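You operate a simulated robot arm through the tools that you are given. There is no shell and no other tool. Be economical: measure what you need, move in short steps, check, and stop when the job is done.

Carry out the task below with a simulated robot arm. There is one attempt and no reset: what you move stays moved.

TASK
Clamp the brown block from the yellow frame in the jig, slide it in and lock the slide.
Fine: red lever and yellow knob at their stops; the jig stays locked; leave the depth dial.
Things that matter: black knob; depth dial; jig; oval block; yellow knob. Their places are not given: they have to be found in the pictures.

Only the result counts: the job must be done as asked and must still hold three seconds after the hand-in. Knocking over, shifting, dropping, spilling or breaking anything else fails it.

THE ROBOT
A 6-joint arm with a two-finger parallel gripper, fixed in place. Base frame: the origin is at the foot of the arm, x ahead of it, y to its left, z up; the work surface is at about z = 0. Readings come in mm, rad, newtons and seconds.
With the tool pointing down near the work surface it reaches from about 140 to 580 mm from the base axis. Its first joint turns from -1.152 to 1.152 rad. Payload 2.1 kg.
Tool frame: the origin (TCP) lies between the finger pads and is the grasp point; the fingertips stand 30 mm ahead of it; z points along the fingers, y is the line along which they close. The gripper opens to 94 mm. The fingers are 28 mm wide and 10 mm thick; the gripper's body (50 by 96 mm) begins 55 mm behind the TCP.
Orientation is that of the tool frame in the base frame, as a unit quaternion [x, y, z, w]. With the fingers straight down and closing along the base's y, the tool's x points along the base's -x, its y along +y and its z along -z.

THE INTERFACE
- The arm moves only by the tool apply_moves. Its argument "moves" is a list of rows, each an object of numbers (a shift or turn left out is 0, a gripper value left out holds the last): "x", "y", "z": the shift along the tool's x, y, z in cm; "rx", "ry", "rz": the turn, a rotation vector about the tool's x, y, z in rad; "grip": the finger opening in cm, from 0 to 9.4. In form: [{"x": .., "y": .., "z": .., "rx": .., "ry": .., "rz": .., "grip": ..}, ...]. A call has 1 to 10 rows; each row is the pose to reach, as a shift and turn from the pose commanded when the call began, along the tool's axes at that moment. Rows are played at 5 a second. More than 50 mm and 0.15 rad between two rows, or a gripper value outside its range, and nothing of the call is played. A pose out of reach is approached as far as the arm can. The call stops where the force on the tool passes 70 N (or 10 N more than at its start, if that is more) or the arm is blocked; 0.2 s more then pass. Each finger travels about 72 mm/s and halts on what it meets, pressing with about 40 N; the grip force reading is that of the motor and also rises with nothing between the fingers. The clock runs only during rows and for 0.2 s after the last one: add rows that repeat a pose to give the fingers time. It gives the time, the measured TCP pose, the force on the tool (base axes), the opening and the grip force at its end, in the units of the frame above (readings bear some noise), with the torque about the TCP (base axes, N m) and any sound that the robot's microphone picked up, and new pictures: "pictures" is both (left out), scene, wrist or none.
- Cameras (640 x 400 px; columns grow to the right, rows downward): "scene" is fixed at [43.5, -363.5, 484]; the picture's right is [0.87, -0.50, 0.00], its down [-0.28, -0.49, -0.82] and it looks along [0.41, 0.71, -0.57] (base axes); focal length 249 px, centre (320, 200). "wrist" rides on the gripper at [76, 14, -103] in the tool frame; the picture's right is [-0.18, 0.98, 0.00], its down [-0.75, -0.14, -0.64] and it looks along [-0.63, -0.12, 0.77] (tool axes); focal length 243 px, centre (320, 200).
- locate(camera, pixels): for up to 12 pixels [column, row] of the newest picture of that camera ("zoom" is the newest enlarged one), the place [x, y, z] in the base frame of the surface seen there, good to about 2 mm. The clock stands still meanwhile.
- inspect(camera, box): a new picture of the part [left, top, right, bottom] of that camera's present view, enlarged. The clock stands still meanwhile.
- job_done(): hands the job in; it is judged then, once.

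Go step by step. Measure first, check grasps and placings, and put right what went wrong. The budget is 80 turns and 200 pictures, counting those below and the enlarged ones. Unless the task says otherwise, let go and move clear before handing in, and close with one line.

The tools are called after "Emit:" as a command line: name --argument value ..., lists and objects as JSON in quotes. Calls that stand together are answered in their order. apply_moves: Moves the arm, as the interface text tells. Its arguments: {"type":"object","properties":{"moves":{"type":"array","items":{"type":"object","properties":{"x":{"type":"number"},"y":{"type":"number"},"z":{"type":"number"},"rx":{"type":"number"},"ry":{"type":"number"},"rz":{"type":"number"},"grip":{"type":"number"}}}},"pictures":{"type":"string","enum":["both","scene","wrist","none"]}},"required":["moves"]} The other tools are called the same way: locate (camera, pixels) gives the place of the surface under pixels of a picture; inspect (camera, box) takes an enlarged picture of a part of a camera's view; job_done () hands the job in.

At the start:

```text
clock: 0.0
position: [348.7, 126.6, 343.9]
tcp_rot: [0.0, 1.0, 0.0, 0.001]
ft_force: [0.8, 0.3, -0.2]
moment: [-0.01, 0.0, 0.01]
grip_width: 94.1
grip_force: 0.0
```

scene: 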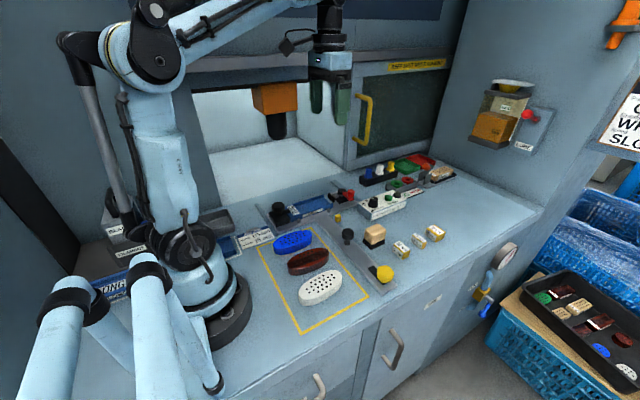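
wrist: 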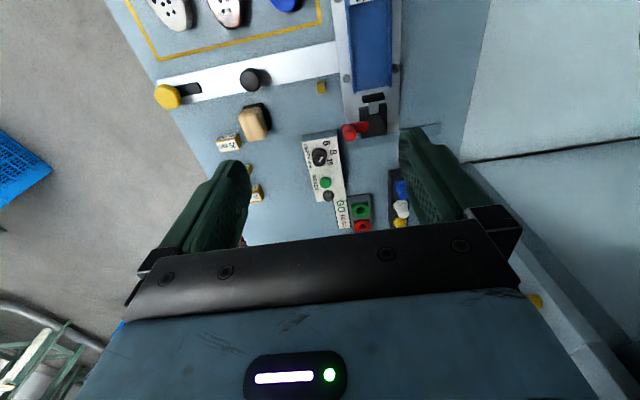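

The scene shows three oval blocks (blue, brown, white) in the yellow frame at about (300,265), and a jig strip with black and yellow knobs near (365,255). I'll enlarge these first.

Emit:
inspect --camera "scene" --box '[220, 170, 420, 320]'

Emit:
inspect --camera "scene" --box '[320, 140, 460, 230]'

Emit:
inspect --camera "wrist" --box '[130, 0, 430, 240]'

```text
2.67 times, centred on (320, 245) of scene
```

zoom: 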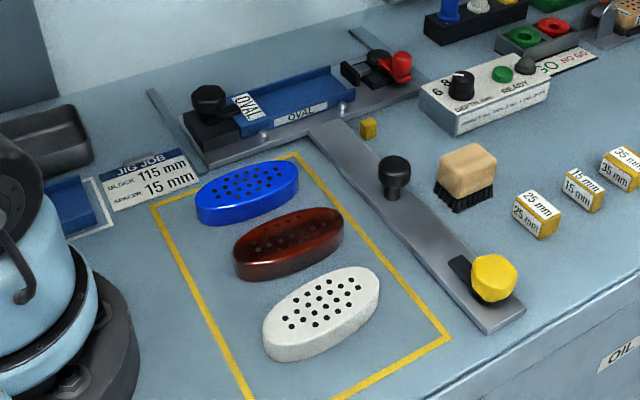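

```text
4.44 times, centred on (390, 185) of scene
```

zoom: 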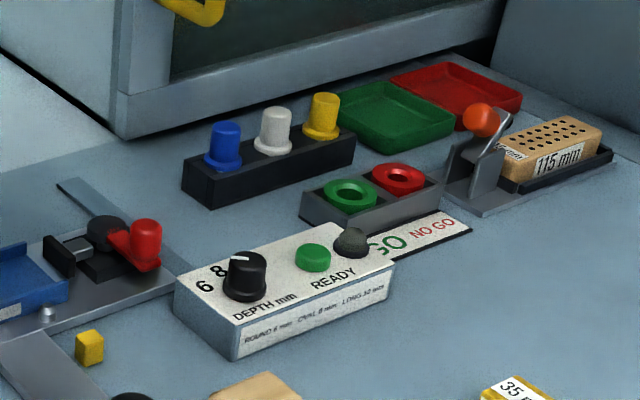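

```text
1.67 times, centred on (280, 120) of wrist
```

zoom: 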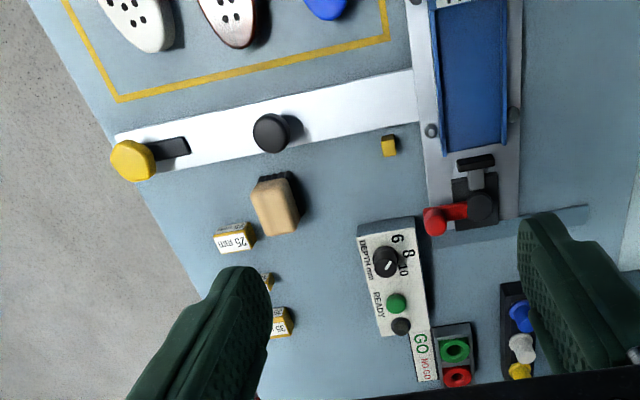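

The zoom shows a jig with a blue OVAL tray, a black knob on its left, a red lever on its right, a rail with a black and a yellow knob, and a job card reading "block 115 / spacer 15". I'll look closer and measure.

Emit:
inspect --camera "scene" --box '[255, 175, 365, 245]'

Emit:
locate --camera "zoom" --pixels '[[110, 150], [180, 190], [330, 150], [500, 100], [575, 60], [460, 140], [360, 60], [450, 200]]'

Emit:
inspect --camera "scene" --box '[90, 190, 300, 320]'

Emit:
locate --camera "scene" --pixels '[[293, 241], [308, 260], [320, 286], [348, 232], [384, 273], [278, 208], [350, 194], [375, 232], [402, 246], [418, 238], [435, 231], [338, 217]]'

```text
5.71 times, centred on (310, 210) of scene
```

zoom: 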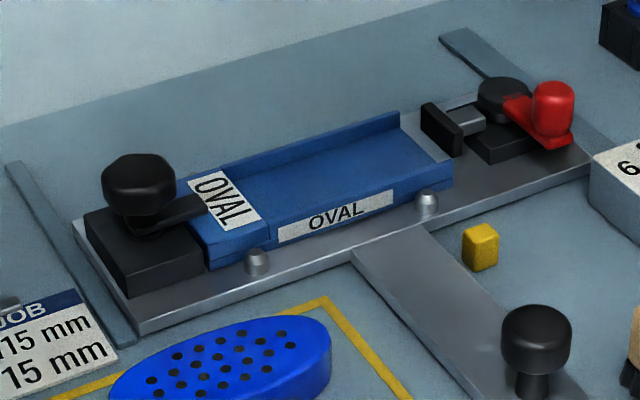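

```text
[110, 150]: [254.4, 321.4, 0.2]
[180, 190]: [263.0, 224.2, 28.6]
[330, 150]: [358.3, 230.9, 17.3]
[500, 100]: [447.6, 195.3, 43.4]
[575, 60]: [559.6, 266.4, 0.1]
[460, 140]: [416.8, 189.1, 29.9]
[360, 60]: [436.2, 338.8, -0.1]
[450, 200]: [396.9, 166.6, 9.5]
```

```text
3.05 times, centred on (195, 255) of scene
```

zoom: 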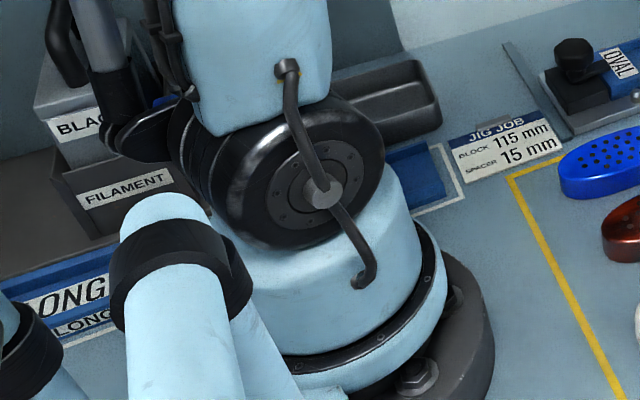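

```text
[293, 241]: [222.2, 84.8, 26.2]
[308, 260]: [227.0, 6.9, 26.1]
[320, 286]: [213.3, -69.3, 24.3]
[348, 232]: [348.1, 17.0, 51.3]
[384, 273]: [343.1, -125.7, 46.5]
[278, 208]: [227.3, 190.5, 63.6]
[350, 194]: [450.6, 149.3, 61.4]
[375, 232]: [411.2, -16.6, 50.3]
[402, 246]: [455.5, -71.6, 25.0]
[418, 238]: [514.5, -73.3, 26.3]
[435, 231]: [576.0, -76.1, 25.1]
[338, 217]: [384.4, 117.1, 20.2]
```

The jig sits on two rails running along +y, and the strip with the black knob looks like its push handle. Next I'll measure the blocks and the tray.

Emit:
inspect --camera "scene" --box '[260, 210, 400, 310]'

Emit:
locate --camera "zoom" --pixels '[[135, 195], [275, 130], [215, 145], [205, 185], [130, 205], [280, 140], [492, 280], [430, 265], [540, 300], [395, 90], [380, 55], [345, 65]]'

Emit:
inspect --camera "scene" --box '[255, 175, 375, 245]'

Emit:
locate --camera "zoom" --pixels '[[130, 190], [100, 245], [180, 285], [215, 225], [230, 180], [250, 215], [370, 125], [410, 165], [418, 115], [440, 140], [515, 85], [460, 85]]'

```text
4.00 times, centred on (330, 260) of scene
```

zoom: 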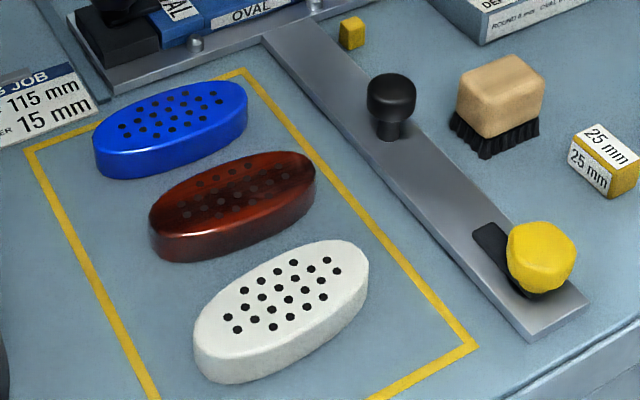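

```text
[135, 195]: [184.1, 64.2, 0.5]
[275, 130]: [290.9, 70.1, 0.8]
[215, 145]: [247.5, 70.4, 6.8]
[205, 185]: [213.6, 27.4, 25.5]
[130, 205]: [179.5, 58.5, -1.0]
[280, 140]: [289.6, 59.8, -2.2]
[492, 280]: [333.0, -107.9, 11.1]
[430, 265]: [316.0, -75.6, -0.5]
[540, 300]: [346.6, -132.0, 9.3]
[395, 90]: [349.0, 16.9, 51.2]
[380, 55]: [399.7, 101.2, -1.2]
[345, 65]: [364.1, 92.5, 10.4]
```

```text
5.33 times, centred on (315, 210) of scene
```

zoom: 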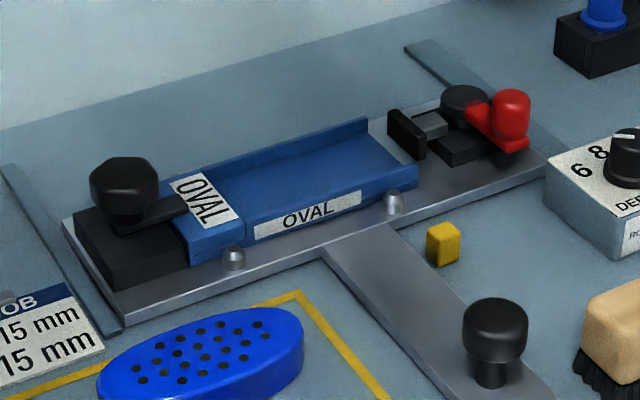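

```text
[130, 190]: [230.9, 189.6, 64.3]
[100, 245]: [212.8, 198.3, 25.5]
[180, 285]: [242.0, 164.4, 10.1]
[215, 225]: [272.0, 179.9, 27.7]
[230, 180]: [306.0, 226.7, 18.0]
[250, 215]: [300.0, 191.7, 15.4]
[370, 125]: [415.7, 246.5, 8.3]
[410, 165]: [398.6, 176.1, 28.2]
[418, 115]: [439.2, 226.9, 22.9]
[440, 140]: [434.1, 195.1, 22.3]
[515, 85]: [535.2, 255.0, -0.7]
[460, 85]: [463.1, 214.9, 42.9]
```

Next I'll turn the tool so the wrist camera looks along +y at the jig, moving back in y at the same time.

Emit:
apply_moves --moves '[{"y": -1.4, "rz": -0.145}, {"y": -2.8, "rz": -0.29}, {"y": -4.2, "rz": -0.435}, {"y": -5.6, "rz": -0.58}, {"y": -7, "rz": -0.725}, {"y": -8.4, "rz": -0.87}, {"y": -9.8, "rz": -1.015, "z": 1}, {"y": -11.2, "rz": -1.16, "z": 2}, {"y": -12.6, "rz": -1.305, "z": 3}, {"y": -14, "rz": -1.45, "z": 4}]'

```text
clock: 2.2
position: [345.8, -15.4, 304.1]
tcp_rot: [-0.664, 0.748, 0.001, 0.0]
ft_force: [0.4, -0.1, 0.0]
moment: [0.02, 0.01, -0.01]
grip_width: 94.1
grip_force: 0.2
```

scene: 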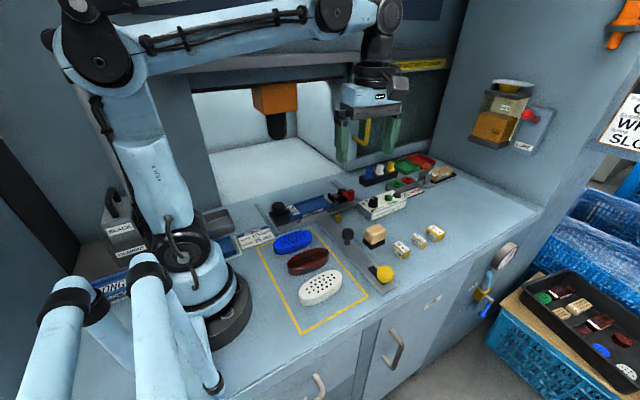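
wrist: 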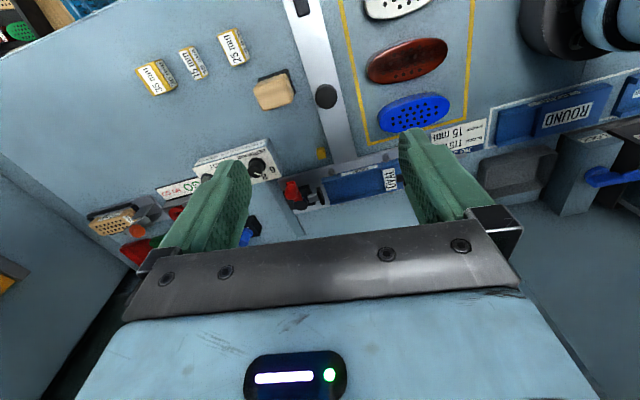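

The jig is hidden at the bottom of the wrist view, around (350,180). I'll back off along -y and go lower.

Emit:
apply_moves --moves '[{"x": 3.5, "z": 2, "rz": -0.12}, {"x": 7, "z": 4, "rz": -0.12}, {"x": 10, "z": 6, "rz": -0.12}, {"x": 13, "z": 8, "rz": -0.12}, {"x": 13, "z": 8, "rz": -0.12}]' --pictures "wrist"

Emit:
inspect --camera "wrist" --box '[200, 0, 440, 180]'

```text
clock: 3.4
position: [330.9, -142.7, 221.5]
tcp_rot: [-0.707, 0.707, 0.0, 0.0]
ft_force: [-0.6, 0.6, -0.5]
moment: [0.01, -0.01, -0.04]
grip_width: 94.0
grip_force: 0.1
```

wrist: 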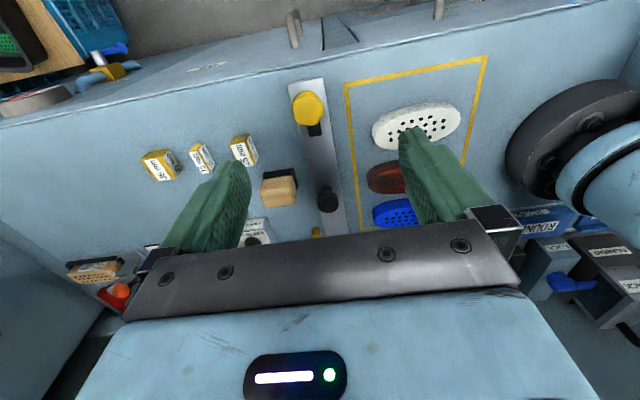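

```text
2.22 times, centred on (320, 90) of wrist
```

zoom: 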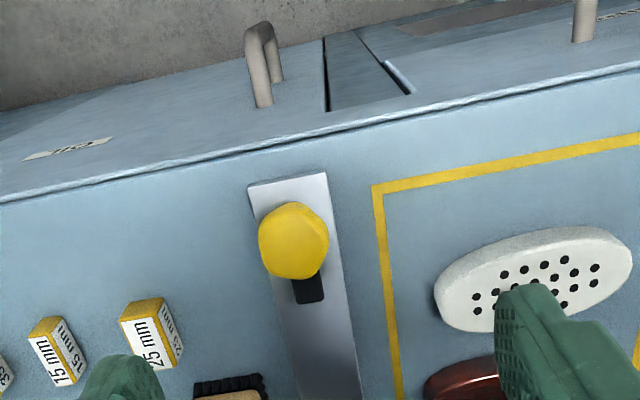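

The wrist view's upper part looks below the camera, so I need the TCP near y≈90 to see the jig. I'll move there.

Emit:
apply_moves --moves '[{"x": -4, "z": -2}, {"x": -8, "z": -4}, {"x": -12, "z": -4}, {"x": -16, "z": -4}, {"x": -20, "z": -4}, {"x": -23, "z": -4}, {"x": -23, "z": -4}]' --pictures "both"

Emit:
inspect --camera "wrist" --box '[230, 0, 470, 180]'

```text
clock: 5.0
position: [332.7, 88.6, 264.1]
tcp_rot: [-0.706, 0.708, 0.0, 0.0]
ft_force: [0.1, 0.1, 0.4]
moment: [0.02, 0.02, 0.01]
grip_width: 93.9
grip_force: 0.1
```

scene: 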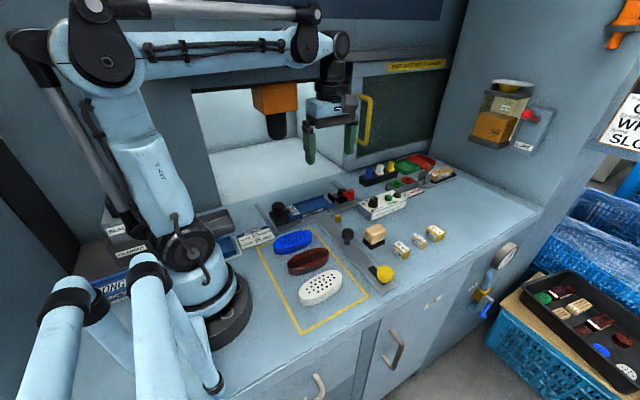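
wrist: 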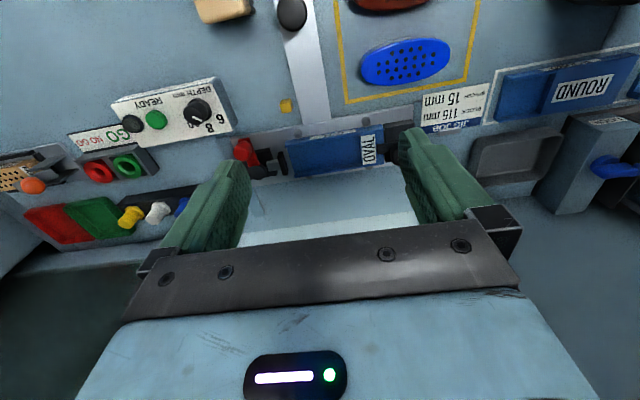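

```text
2.22 times, centred on (350, 90) of wrist
```

zoom: 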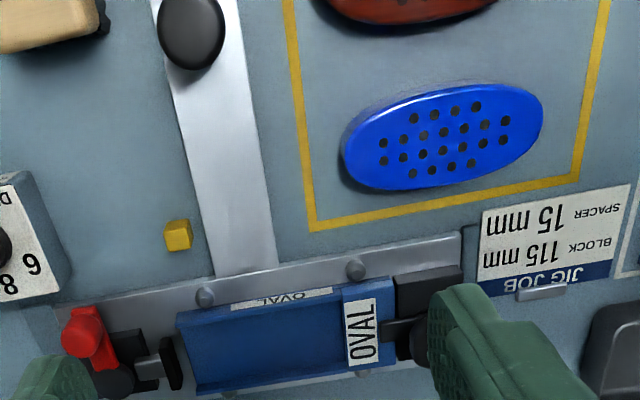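

The tray, end stop (OVAL plate), clamp pad and red lever are now clear at zoom (275,345). I'll measure them and the blocks.

Emit:
locate --camera "zoom" --pixels '[[348, 340], [338, 300], [340, 362], [185, 320], [195, 385], [172, 360], [260, 300], [265, 378], [270, 340], [85, 340], [150, 368], [205, 297]]'

Emit:
locate --camera "zoom" --pixels '[[345, 150], [540, 115], [440, 90], [450, 185], [440, 135], [100, 380], [100, 330], [180, 235], [190, 30], [400, 320], [425, 285], [360, 268]]'

Emit:
inspect --camera "wrist" --box '[225, 105, 425, 205]'

```text
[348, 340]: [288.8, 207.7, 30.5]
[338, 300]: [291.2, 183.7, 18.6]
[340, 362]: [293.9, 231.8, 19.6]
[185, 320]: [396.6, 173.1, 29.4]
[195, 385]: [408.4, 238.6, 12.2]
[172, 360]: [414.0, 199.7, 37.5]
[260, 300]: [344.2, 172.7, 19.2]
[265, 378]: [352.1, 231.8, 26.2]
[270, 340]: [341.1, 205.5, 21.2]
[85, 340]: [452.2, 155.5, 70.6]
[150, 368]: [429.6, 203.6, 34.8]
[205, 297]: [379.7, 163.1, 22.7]
```

```text
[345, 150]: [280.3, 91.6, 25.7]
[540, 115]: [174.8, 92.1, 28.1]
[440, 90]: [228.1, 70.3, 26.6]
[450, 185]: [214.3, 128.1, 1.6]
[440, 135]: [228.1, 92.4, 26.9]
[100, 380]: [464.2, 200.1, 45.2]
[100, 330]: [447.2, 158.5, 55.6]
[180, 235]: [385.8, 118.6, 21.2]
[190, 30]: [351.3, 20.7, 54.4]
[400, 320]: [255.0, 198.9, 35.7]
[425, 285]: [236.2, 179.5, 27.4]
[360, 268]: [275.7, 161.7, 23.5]
```

```text
3.20 times, centred on (325, 155) of wrist
```

zoom: 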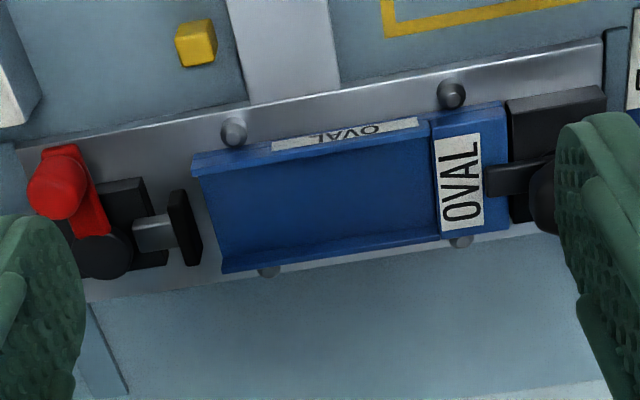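

The tray runs from the stop face at x≈297 to the pad at x≈414 with walls near y≈174 and 236. The block is about 108 mm long, so it fits without a spacer. Now I'll turn back and look down at the brown block.

Emit:
apply_moves --moves '[{"x": 2, "rz": 0.145}, {"x": 4, "rz": 0.29}, {"x": 6, "rz": 0.435}, {"x": 8.2, "rz": 0.58}, {"x": 8.2, "y": 1, "rz": 0.725}, {"x": 8.2, "y": 2, "z": 1, "rz": 0.87}, {"x": 8.2, "y": 3.3, "z": 2, "rz": 1.015}, {"x": 8.2, "y": 3.3, "z": 3, "rz": 1.16}, {"x": 8.2, "y": 3.3, "z": 4, "rz": 1.305}, {"x": 8.2, "y": 3.3, "z": 5, "rz": 1.45}]' --pictures "none"

Emit:
apply_moves --moves '[{"rz": 0.12, "z": 1}, {"rz": 0.12, "z": 1}]' --pictures "wrist"

Emit:
inspect --camera "wrist" --box '[200, 0, 440, 180]'

```text
clock: 7.2
position: [301.5, 5.7, 215.4]
tcp_rot: [-0.059, 0.998, 0.0, 0.001]
ft_force: [0.2, -0.2, -0.4]
moment: [0.03, -0.01, -0.04]
grip_width: 94.3
grip_force: 0.2
```

```text
clock: 7.8
position: [300.1, 6.6, 204.4]
tcp_rot: [0.001, 1.0, 0.0, 0.0]
ft_force: [0.1, -0.5, 0.2]
moment: [-0.02, 0.01, -0.01]
grip_width: 93.9
grip_force: 0.1
```

wrist: 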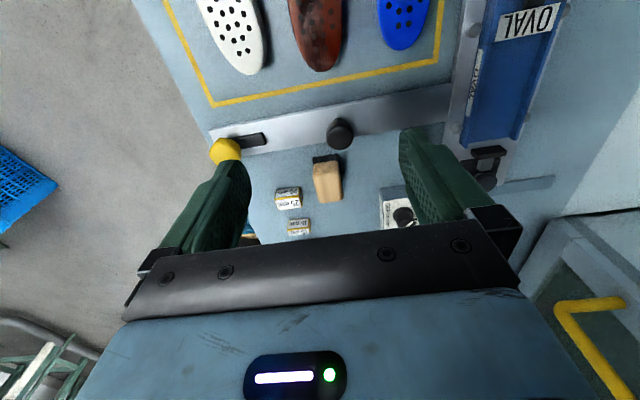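

```text
2.22 times, centred on (320, 90) of wrist
```

zoom: 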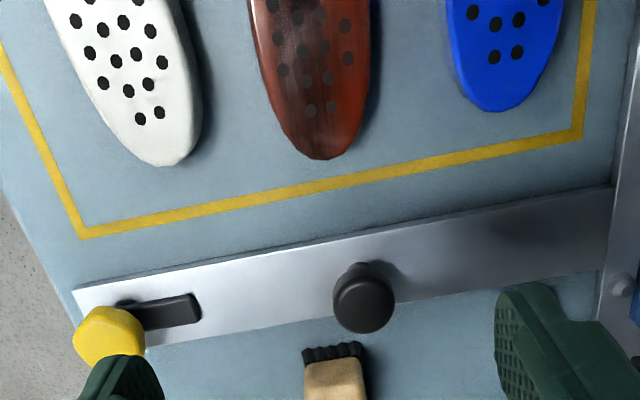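

Only the lower half of the brown block shows, at zoom (310,80). I'll back off in x to see all of it.

Emit:
apply_moves --moves '[{"x": 3}, {"x": 6}, {"x": 7}, {"x": 7}]' --pictures "wrist"

Emit:
inspect --camera "wrist" --box '[240, 0, 440, 150]'

```text
clock: 8.8
position: [230.3, 5.9, 205.1]
tcp_rot: [0.0, 1.0, -0.001, 0.001]
ft_force: [0.2, 0.8, -0.6]
moment: [0.03, 0.01, -0.01]
grip_width: 93.8
grip_force: 0.0
```

wrist: 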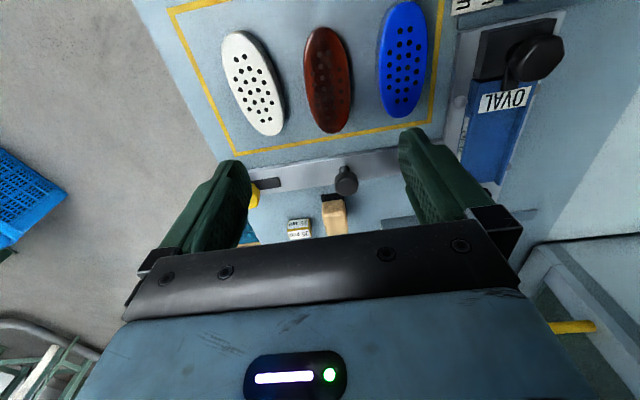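

```text
2.67 times, centred on (340, 75) of wrist
```

zoom: 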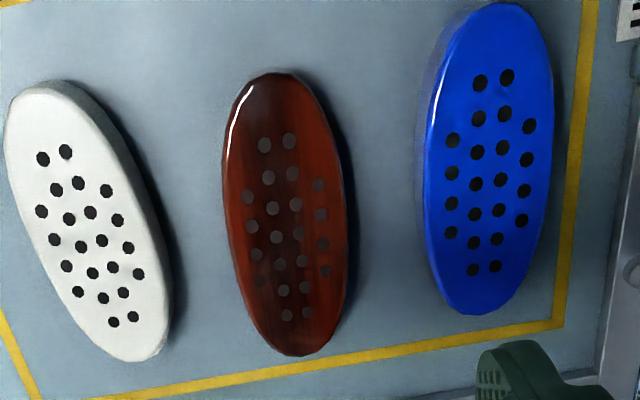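

The brown block lies at zoom (285,215). I'll locate its ends, sides and holes to get centre and angle.

Emit:
locate --camera "zoom" --pixels '[[272, 82], [292, 348], [264, 145], [289, 140], [287, 315], [307, 313], [232, 215], [340, 215], [285, 215], [250, 226], [323, 244], [225, 160]]'

```text
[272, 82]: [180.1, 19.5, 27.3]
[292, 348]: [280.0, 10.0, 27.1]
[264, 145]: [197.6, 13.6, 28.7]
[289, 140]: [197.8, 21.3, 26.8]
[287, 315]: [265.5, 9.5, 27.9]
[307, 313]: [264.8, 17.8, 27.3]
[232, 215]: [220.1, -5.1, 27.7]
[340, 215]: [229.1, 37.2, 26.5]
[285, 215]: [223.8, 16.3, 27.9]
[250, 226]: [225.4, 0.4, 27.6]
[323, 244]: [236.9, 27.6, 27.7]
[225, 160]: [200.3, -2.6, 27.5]
```

Brown centre is about (231,15.5), yaw about -0.056 rad, ~42 mm wide and 27.5 mm high. I'll open to 60 mm so the fingers clear the neighbours and descend to TCP z≈43.

Emit:
apply_moves --moves '[{"y": 0.5, "rz": 0.056, "grip": 6.0}, {"y": 0.96, "rz": 0.056, "z": 3, "grip": 6.0}, {"y": 0.96, "rz": 0.056, "z": 7}, {"y": 0.96, "rz": 0.056, "z": 11}, {"y": 0.96, "rz": 0.056, "z": 11}]'

Emit:
inspect --camera "scene" --box '[240, 180, 380, 320]'

```text
clock: 10.0
position: [230.1, 16.6, 95.7]
tcp_rot: [0.027, 1.0, 0.0, 0.0]
ft_force: [-0.6, -0.5, 0.0]
moment: [0.02, -0.02, -0.01]
grip_width: 59.8
grip_force: 0.1
```

scene: 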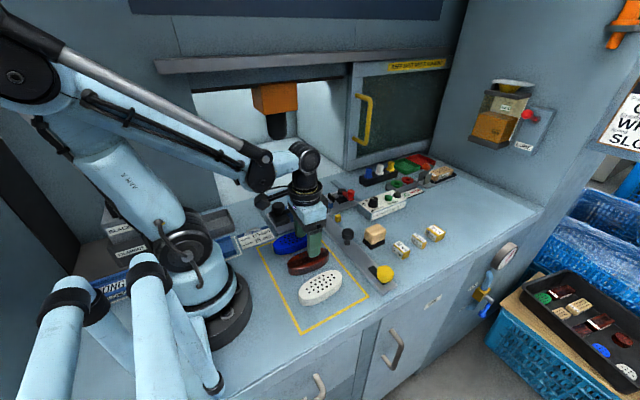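
wrist: 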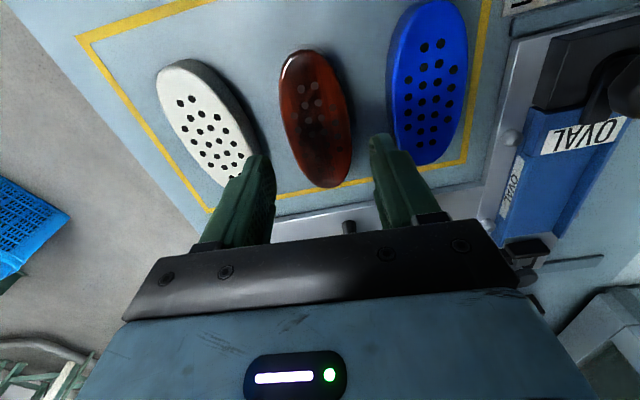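

```text
2.86 times, centred on (310, 250) of scene
```

zoom: 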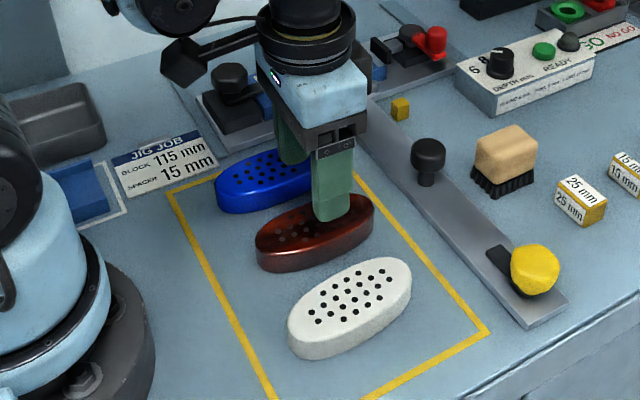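

Fingers are above the block. Before going lower I'll check clearance to the white edge at (257,150) and the blue edge at (400,150).

Emit:
locate --camera "wrist" --pixels '[[257, 148], [250, 150], [245, 110], [398, 130], [410, 155], [300, 55], [330, 183], [285, 110], [348, 110]]'

```text
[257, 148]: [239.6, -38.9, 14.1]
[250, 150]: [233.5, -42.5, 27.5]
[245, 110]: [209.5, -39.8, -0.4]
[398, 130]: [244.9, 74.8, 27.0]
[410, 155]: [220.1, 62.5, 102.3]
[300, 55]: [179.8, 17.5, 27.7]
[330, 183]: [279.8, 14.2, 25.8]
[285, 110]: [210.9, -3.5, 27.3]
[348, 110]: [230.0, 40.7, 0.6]
```

White's edge is at y≈-39 and blue's at y≈70, so the fingers at about -24 and 56 clear both. I'll descend to z 43 and close.

Emit:
apply_moves --moves '[{"z": 2.5}, {"z": 4.5}, {"z": 5.3}, {"z": 5.3}]' --pictures "none"

Emit:
apply_moves --moves '[{"grip": 3.5}, {"grip": 3.5}, {"grip": 3.5}, {"grip": 3.5}]' --pictures "both"

```text
clock: 11.0
position: [229.7, 16.4, 41.4]
tcp_rot: [0.029, 1.0, 0.0, 0.0]
ft_force: [-0.6, -0.1, -0.7]
moment: [0.0, -0.01, 0.02]
grip_width: 60.2
grip_force: 0.1
```

```text
clock: 12.0
position: [231.5, 14.4, 41.9]
tcp_rot: [0.028, 1.0, 0.0, 0.001]
ft_force: [0.3, -0.5, 0.4]
moment: [0.0, -0.03, 0.0]
grip_width: 48.8
grip_force: 40.4
```

scene: 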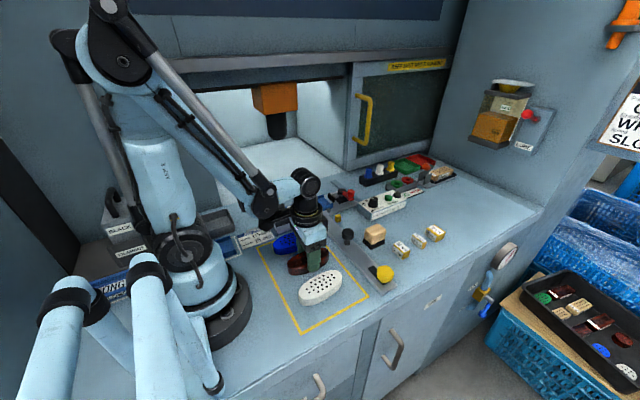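
wrist: 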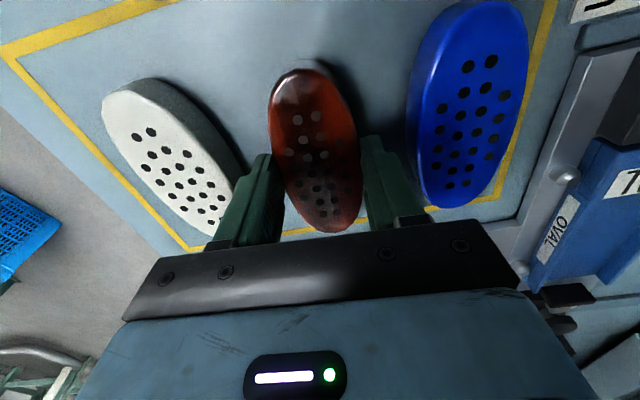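

Grip reads 48.8 mm at 40 N, so the block is held. I'll lift straight up and check.

Emit:
apply_moves --moves '[{"z": -1}, {"z": -4}, {"z": -8}, {"z": -11}, {"z": -11}]' --pictures "scene"

Emit:
inspect --camera "scene" --box '[240, 150, 380, 250]'

```text
clock: 13.2
position: [232.5, 19.8, 150.8]
tcp_rot: [0.028, 1.0, 0.0, 0.001]
ft_force: [0.8, -0.3, -1.4]
moment: [0.02, 0.01, 0.01]
grip_width: 48.8
grip_force: 40.4
```

scene: 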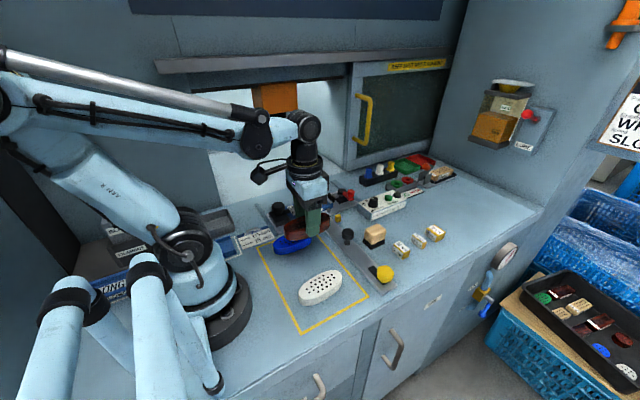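

```text
4.00 times, centred on (310, 200) of scene
```

zoom: 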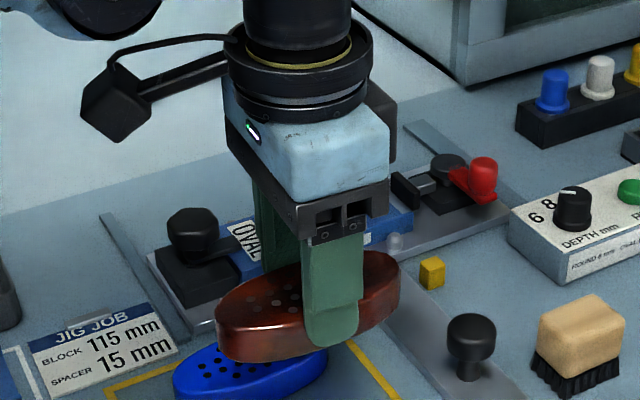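

The block is held level. I'll carry it over the jig to about (353,203) at height, squaring the yaw.

Emit:
apply_moves --moves '[{"x": -1.9, "y": 3.2}, {"x": -3.7, "y": 6.4}, {"x": -5.6, "y": 9.6}, {"x": -7.4, "y": 12.8, "rz": -0.028}, {"x": -9.3, "y": 16, "rz": -0.056}, {"x": -11.1, "y": 19.0, "rz": -0.056}, {"x": -11.1, "y": 19.0, "rz": -0.056}, {"x": -11.1, "y": 19.0, "rz": -0.056}]' --pictures "both"

Emit:
inspect --camera "scene" --box '[250, 130, 390, 230]'

Emit:
inspect --camera "wrist" --box '[200, 40, 440, 240]'

```text
clock: 15.0
position: [354.7, 199.8, 153.7]
tcp_rot: [0.001, 1.0, 0.0, 0.001]
ft_force: [0.3, 0.0, -1.4]
moment: [0.03, -0.04, 0.02]
grip_width: 48.7
grip_force: 40.2
```

scene: 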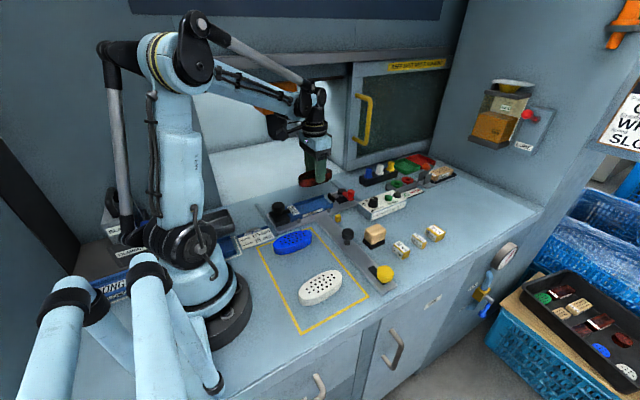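
wrist: 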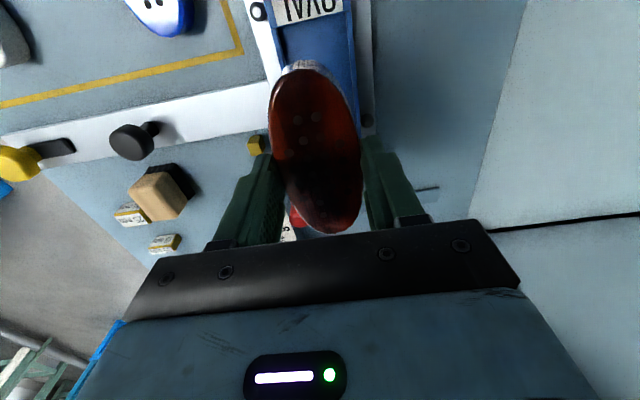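

```text
4.00 times, centred on (320, 180) of scene
```

zoom: 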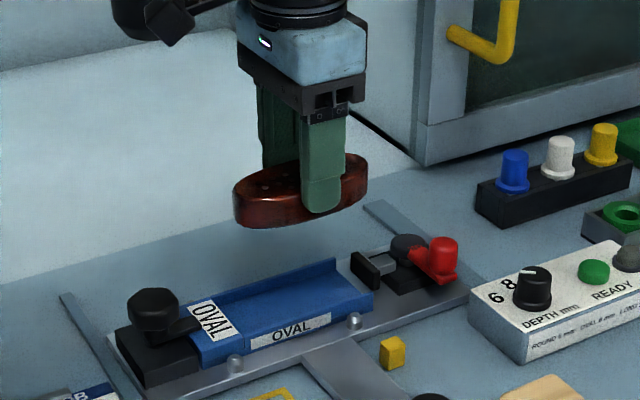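

```text
2.00 times, centred on (320, 140) of wrist
```

zoom: 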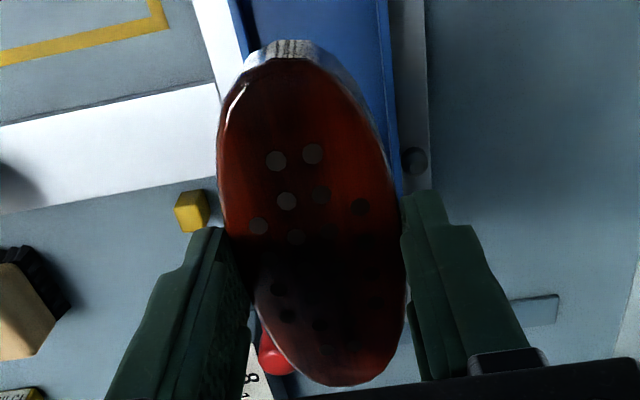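

The block hangs over the tray. I'll measure the block's ends and the tray's walls accurately before lowering.

Emit:
locate --camera "zoom" --pixels '[[290, 58], [340, 380], [222, 150], [398, 200], [275, 160], [312, 154], [286, 316], [319, 325], [360, 75], [382, 75], [386, 110]]'

Emit:
inspect --camera "scene" --box '[270, 185, 350, 235]'

Emit:
locate --camera "zoom" --pixels '[[200, 230], [300, 220], [330, 190], [380, 200], [380, 215], [450, 160], [450, 190], [230, 190], [480, 150], [510, 135], [400, 130], [300, 160]]'

```text
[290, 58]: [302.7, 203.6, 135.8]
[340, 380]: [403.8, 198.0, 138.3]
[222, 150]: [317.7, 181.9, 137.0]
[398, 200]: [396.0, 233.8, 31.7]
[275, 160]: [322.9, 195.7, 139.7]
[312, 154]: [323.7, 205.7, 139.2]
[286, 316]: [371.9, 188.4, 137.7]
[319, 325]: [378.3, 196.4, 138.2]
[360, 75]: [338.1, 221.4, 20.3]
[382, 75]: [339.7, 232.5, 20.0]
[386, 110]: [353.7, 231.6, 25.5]
```

```text
8.00 times, centred on (310, 210) of scene
```

zoom: 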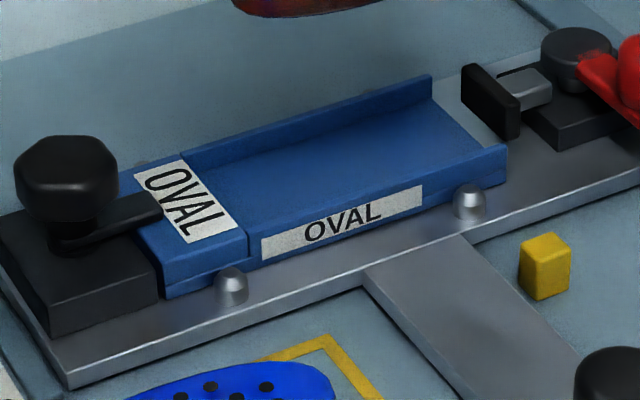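

```text
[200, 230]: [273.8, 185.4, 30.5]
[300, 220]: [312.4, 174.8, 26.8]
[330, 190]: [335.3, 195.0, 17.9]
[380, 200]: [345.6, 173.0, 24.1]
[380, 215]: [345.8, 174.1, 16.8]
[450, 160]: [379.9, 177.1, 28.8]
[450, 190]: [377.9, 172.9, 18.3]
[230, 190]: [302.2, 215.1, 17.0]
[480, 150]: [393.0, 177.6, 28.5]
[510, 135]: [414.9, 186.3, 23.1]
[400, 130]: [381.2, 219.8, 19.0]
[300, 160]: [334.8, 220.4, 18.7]
```

The block is yawed about -0.05 relative to the tray, and the tray is only slightly wider than the block. I'll correct the yaw and measure the wall edges densely.

Emit:
locate --camera "zoom" --pixels '[[416, 181], [414, 176], [412, 172], [410, 168], [408, 165], [405, 161], [358, 122], [355, 117], [352, 113], [349, 108], [347, 104], [345, 100]]'

Emit:
locate --camera "zoom" --pixels '[[320, 210], [318, 206], [316, 202], [314, 198], [250, 165], [247, 158], [245, 150], [243, 145], [241, 140], [237, 215], [242, 218], [247, 222]]'

Emit:
apply_moves --moves '[{"rz": -0.05, "y": 0.2, "z": 2}, {"rz": -0.05, "y": 0.4, "z": 4}, {"rz": -0.05, "y": 0.4, "z": 5}, {"rz": -0.05, "y": 0.4, "z": 5}]' --pictures "both"

Emit:
inspect --camera "scene" --box '[260, 160, 360, 230]'

Emit:
inspect --camera "wrist" --box '[200, 40, 440, 240]'

```text
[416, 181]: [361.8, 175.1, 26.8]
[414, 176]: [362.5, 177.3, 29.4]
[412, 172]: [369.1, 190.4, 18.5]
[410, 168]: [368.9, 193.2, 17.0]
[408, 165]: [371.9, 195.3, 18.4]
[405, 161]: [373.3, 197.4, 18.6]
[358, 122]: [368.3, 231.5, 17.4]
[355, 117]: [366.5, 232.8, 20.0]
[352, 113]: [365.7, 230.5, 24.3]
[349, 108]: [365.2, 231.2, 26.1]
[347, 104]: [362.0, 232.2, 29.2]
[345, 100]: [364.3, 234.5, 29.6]
```

```text
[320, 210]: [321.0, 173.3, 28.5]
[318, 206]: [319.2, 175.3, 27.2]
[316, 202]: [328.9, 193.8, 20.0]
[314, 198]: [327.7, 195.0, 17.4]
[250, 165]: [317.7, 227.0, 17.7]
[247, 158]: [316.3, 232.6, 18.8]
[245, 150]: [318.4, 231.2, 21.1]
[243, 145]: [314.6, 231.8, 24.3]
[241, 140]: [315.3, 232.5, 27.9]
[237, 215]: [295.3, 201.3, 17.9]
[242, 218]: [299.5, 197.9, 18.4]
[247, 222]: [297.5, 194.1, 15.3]
```

```text
clock: 16.0
position: [354.2, 204.2, 102.1]
tcp_rot: [-0.025, 1.0, 0.0, 0.001]
ft_force: [-0.3, -0.2, -0.6]
moment: [0.0, -0.05, 0.03]
grip_width: 48.7
grip_force: 40.2
```

scene: 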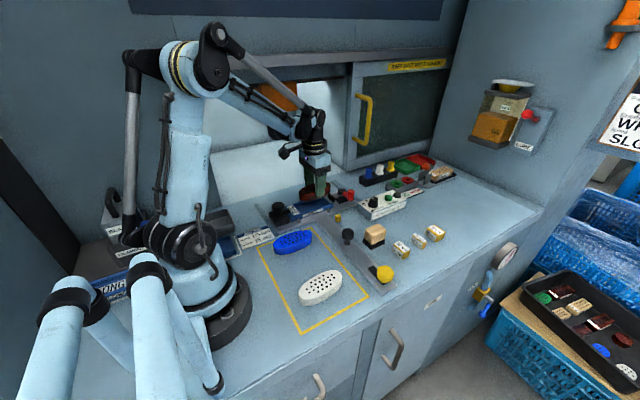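
wrist: 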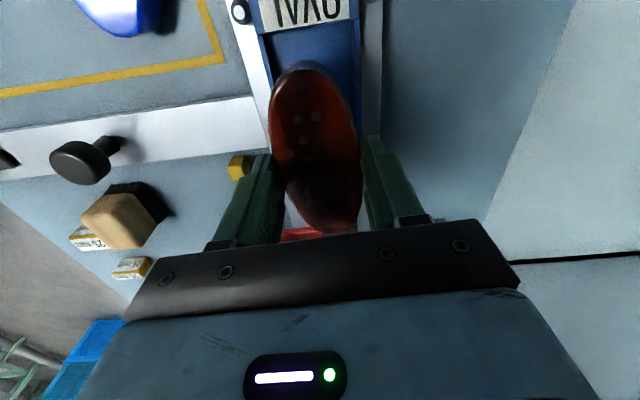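

```text
5.71 times, centred on (310, 195) of scene
```

zoom: 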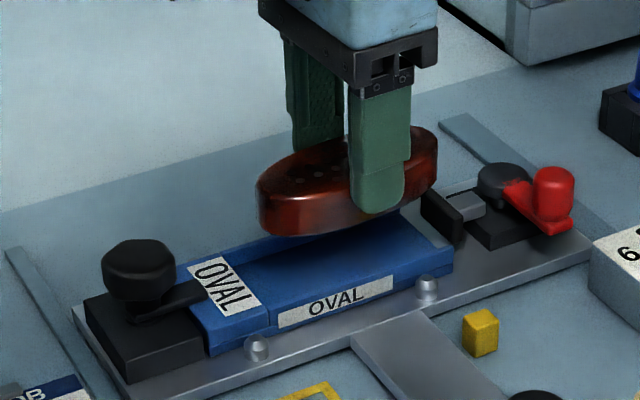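

```text
2.00 times, centred on (320, 140) of wrist
```

zoom: 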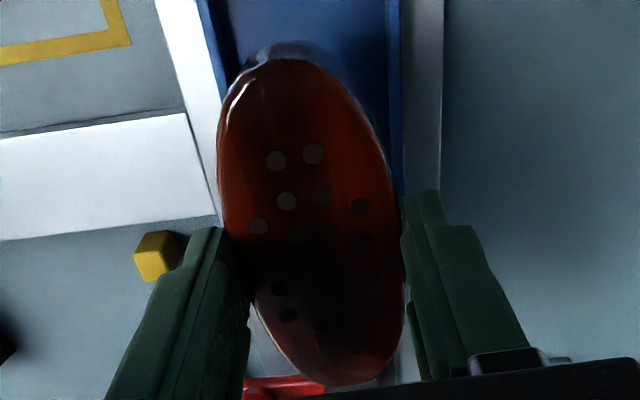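

Tray centre is y≈204.5 and the walls' tops are at z≈29.5. The TCP is at y 204.2, so I'll lower to z≈66 and check alignment.

Emit:
locate --camera "zoom" --pixels '[[290, 60], [340, 380], [222, 150], [385, 180], [398, 120], [403, 180], [205, 20]]'

Emit:
apply_moves --moves '[{"z": 1.5}, {"z": 2.7}, {"z": 3.4}, {"z": 3.4}]' --pictures "both"

Emit:
inspect --camera "scene" --box '[260, 160, 360, 230]'

Emit:
inspect --camera "wrist" --box '[200, 40, 440, 240]'

```text
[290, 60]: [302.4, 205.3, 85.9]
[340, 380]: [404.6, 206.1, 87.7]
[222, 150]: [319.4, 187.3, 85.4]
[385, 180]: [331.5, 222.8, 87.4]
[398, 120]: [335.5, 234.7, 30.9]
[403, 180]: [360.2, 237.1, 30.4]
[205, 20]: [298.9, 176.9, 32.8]
```

```text
clock: 17.0
position: [353.8, 203.2, 67.5]
tcp_rot: [-0.024, 1.0, 0.0, 0.001]
ft_force: [-0.6, -1.1, -1.0]
moment: [0.01, 0.03, 0.02]
grip_width: 48.6
grip_force: 39.6
```

scene: 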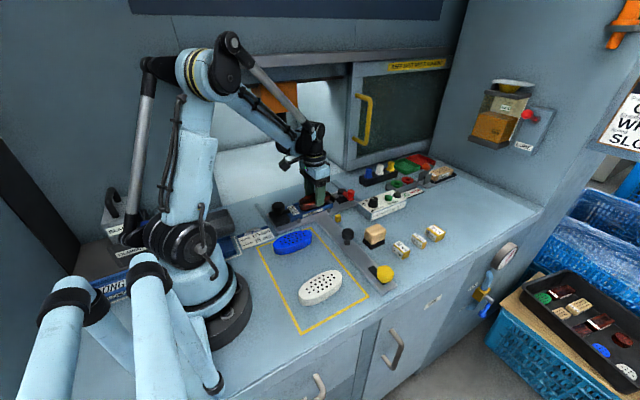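
wrist: 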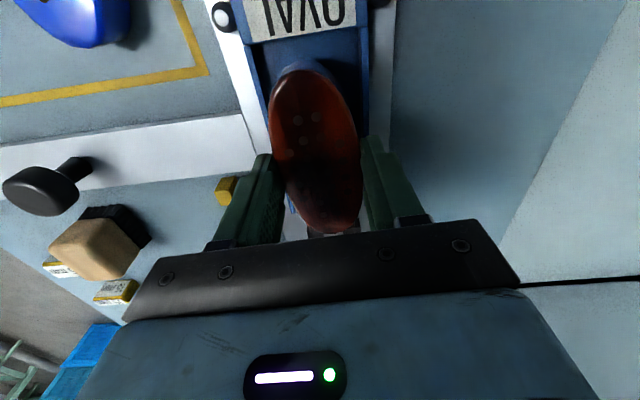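

```text
5.71 times, centred on (310, 195) of scene
```

zoom: 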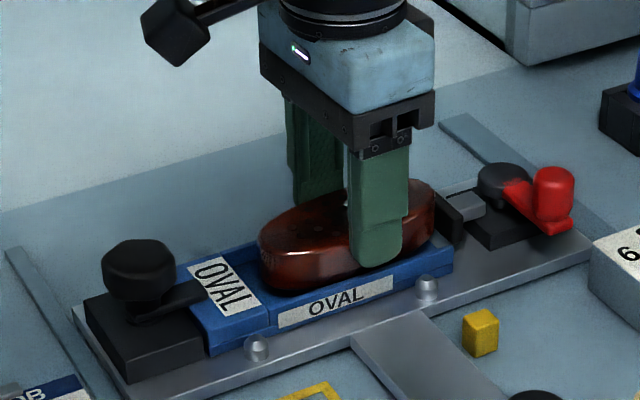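

```text
2.00 times, centred on (320, 140) of wrist
```

zoom: 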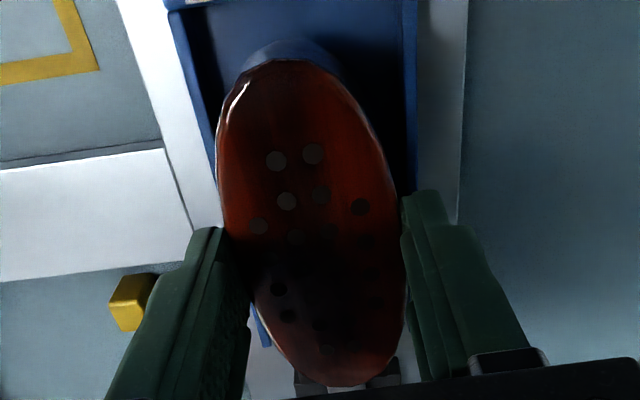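

The block is lined up in the tray with yaw ≈0. I'll lower to z≈61.5 while nudging 2.5 mm toward the stop, and read the force.

Emit:
apply_moves --moves '[{"x": 0.25, "z": 0.2}, {"x": 0.25, "z": 0.4}, {"x": 0.25, "z": 0.6}, {"x": 0.25, "z": 0.6}]' --pictures "scene"

Emit:
inspect --camera "scene" --box '[270, 180, 350, 230]'

```text
clock: 18.0
position: [349.9, 203.3, 61.5]
tcp_rot: [-0.025, 1.0, 0.001, 0.001]
ft_force: [0.4, 0.7, -1.2]
moment: [-0.05, -0.01, -0.01]
grip_width: 48.7
grip_force: 39.9
```

scene: 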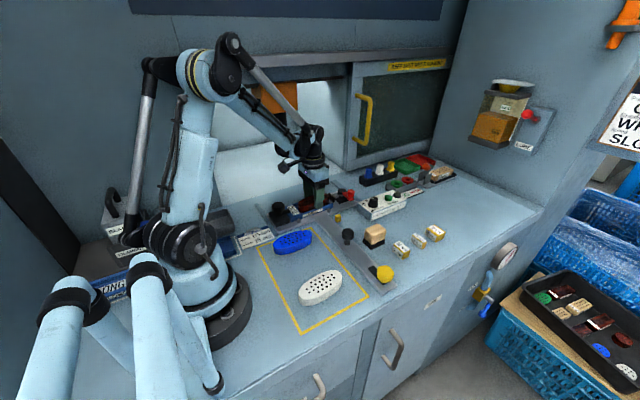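

```text
8.00 times, centred on (310, 205) of scene
```

zoom: 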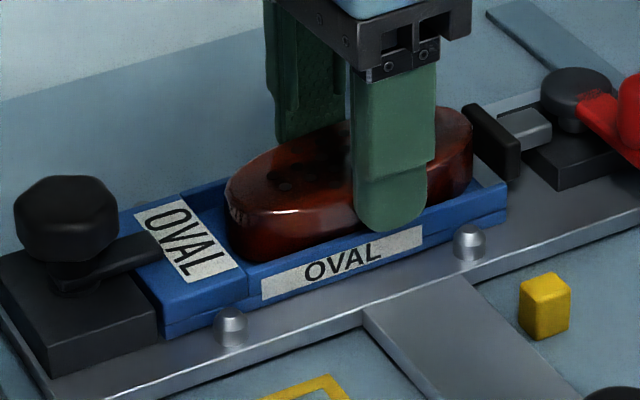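

It sits between the walls with no contact force yet. I'll lower 1 mm more, open slightly, and rise.

Emit:
apply_moves --moves '[{"z": 0.1}, {"z": 0.1, "grip": 5.6}, {"z": 0.1, "grip": 5.8}, {"z": 0.1, "grip": 5.8}, {"z": -2, "grip": 5.8}, {"z": -5, "grip": 5.8}, {"z": -9, "grip": 5.8}, {"z": -13}, {"z": -13}]' --pictures "both"

Emit:
inspect --camera "scene" --box '[270, 180, 370, 240]'

Emit:
inspect --camera "wrist" --box '[200, 0, 440, 240]'

```text
clock: 20.0
position: [349.6, 202.1, 194.5]
tcp_rot: [-0.025, 1.0, 0.0, 0.001]
ft_force: [-0.4, -0.1, -0.9]
moment: [0.04, 0.0, 0.02]
grip_width: 57.9
grip_force: 0.1
```

scene: 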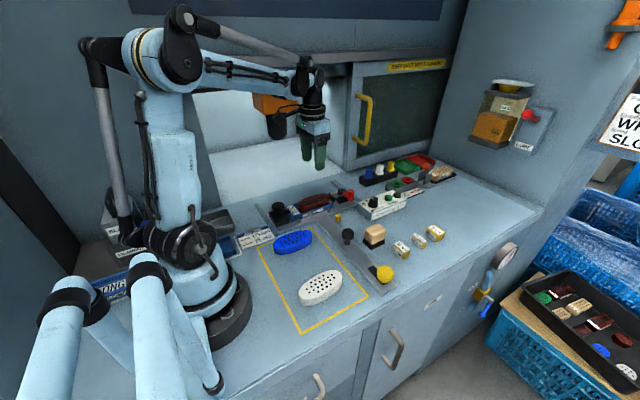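
wrist: 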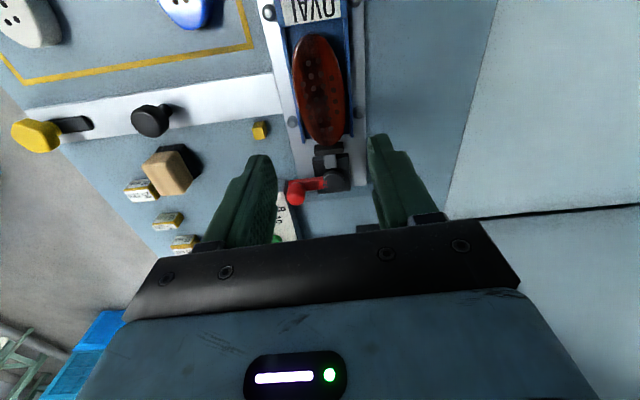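

```text
6.40 times, centred on (320, 210) of scene
```

zoom: 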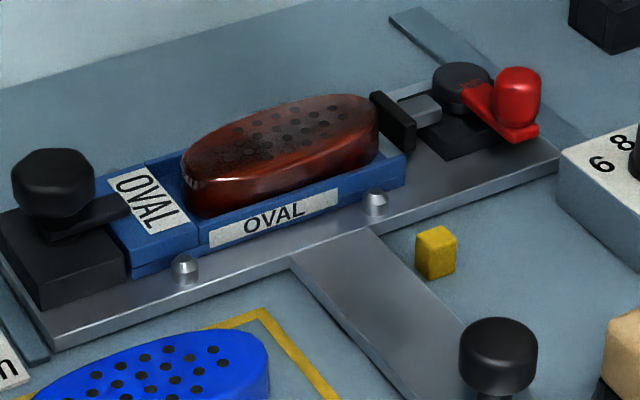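

```text
1.67 times, centred on (320, 120) of wrist
```

zoom: 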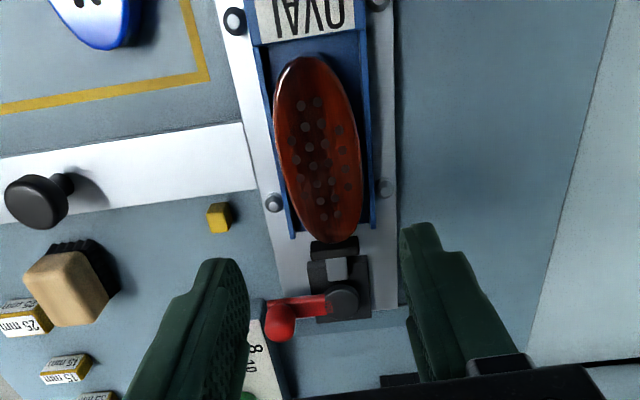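

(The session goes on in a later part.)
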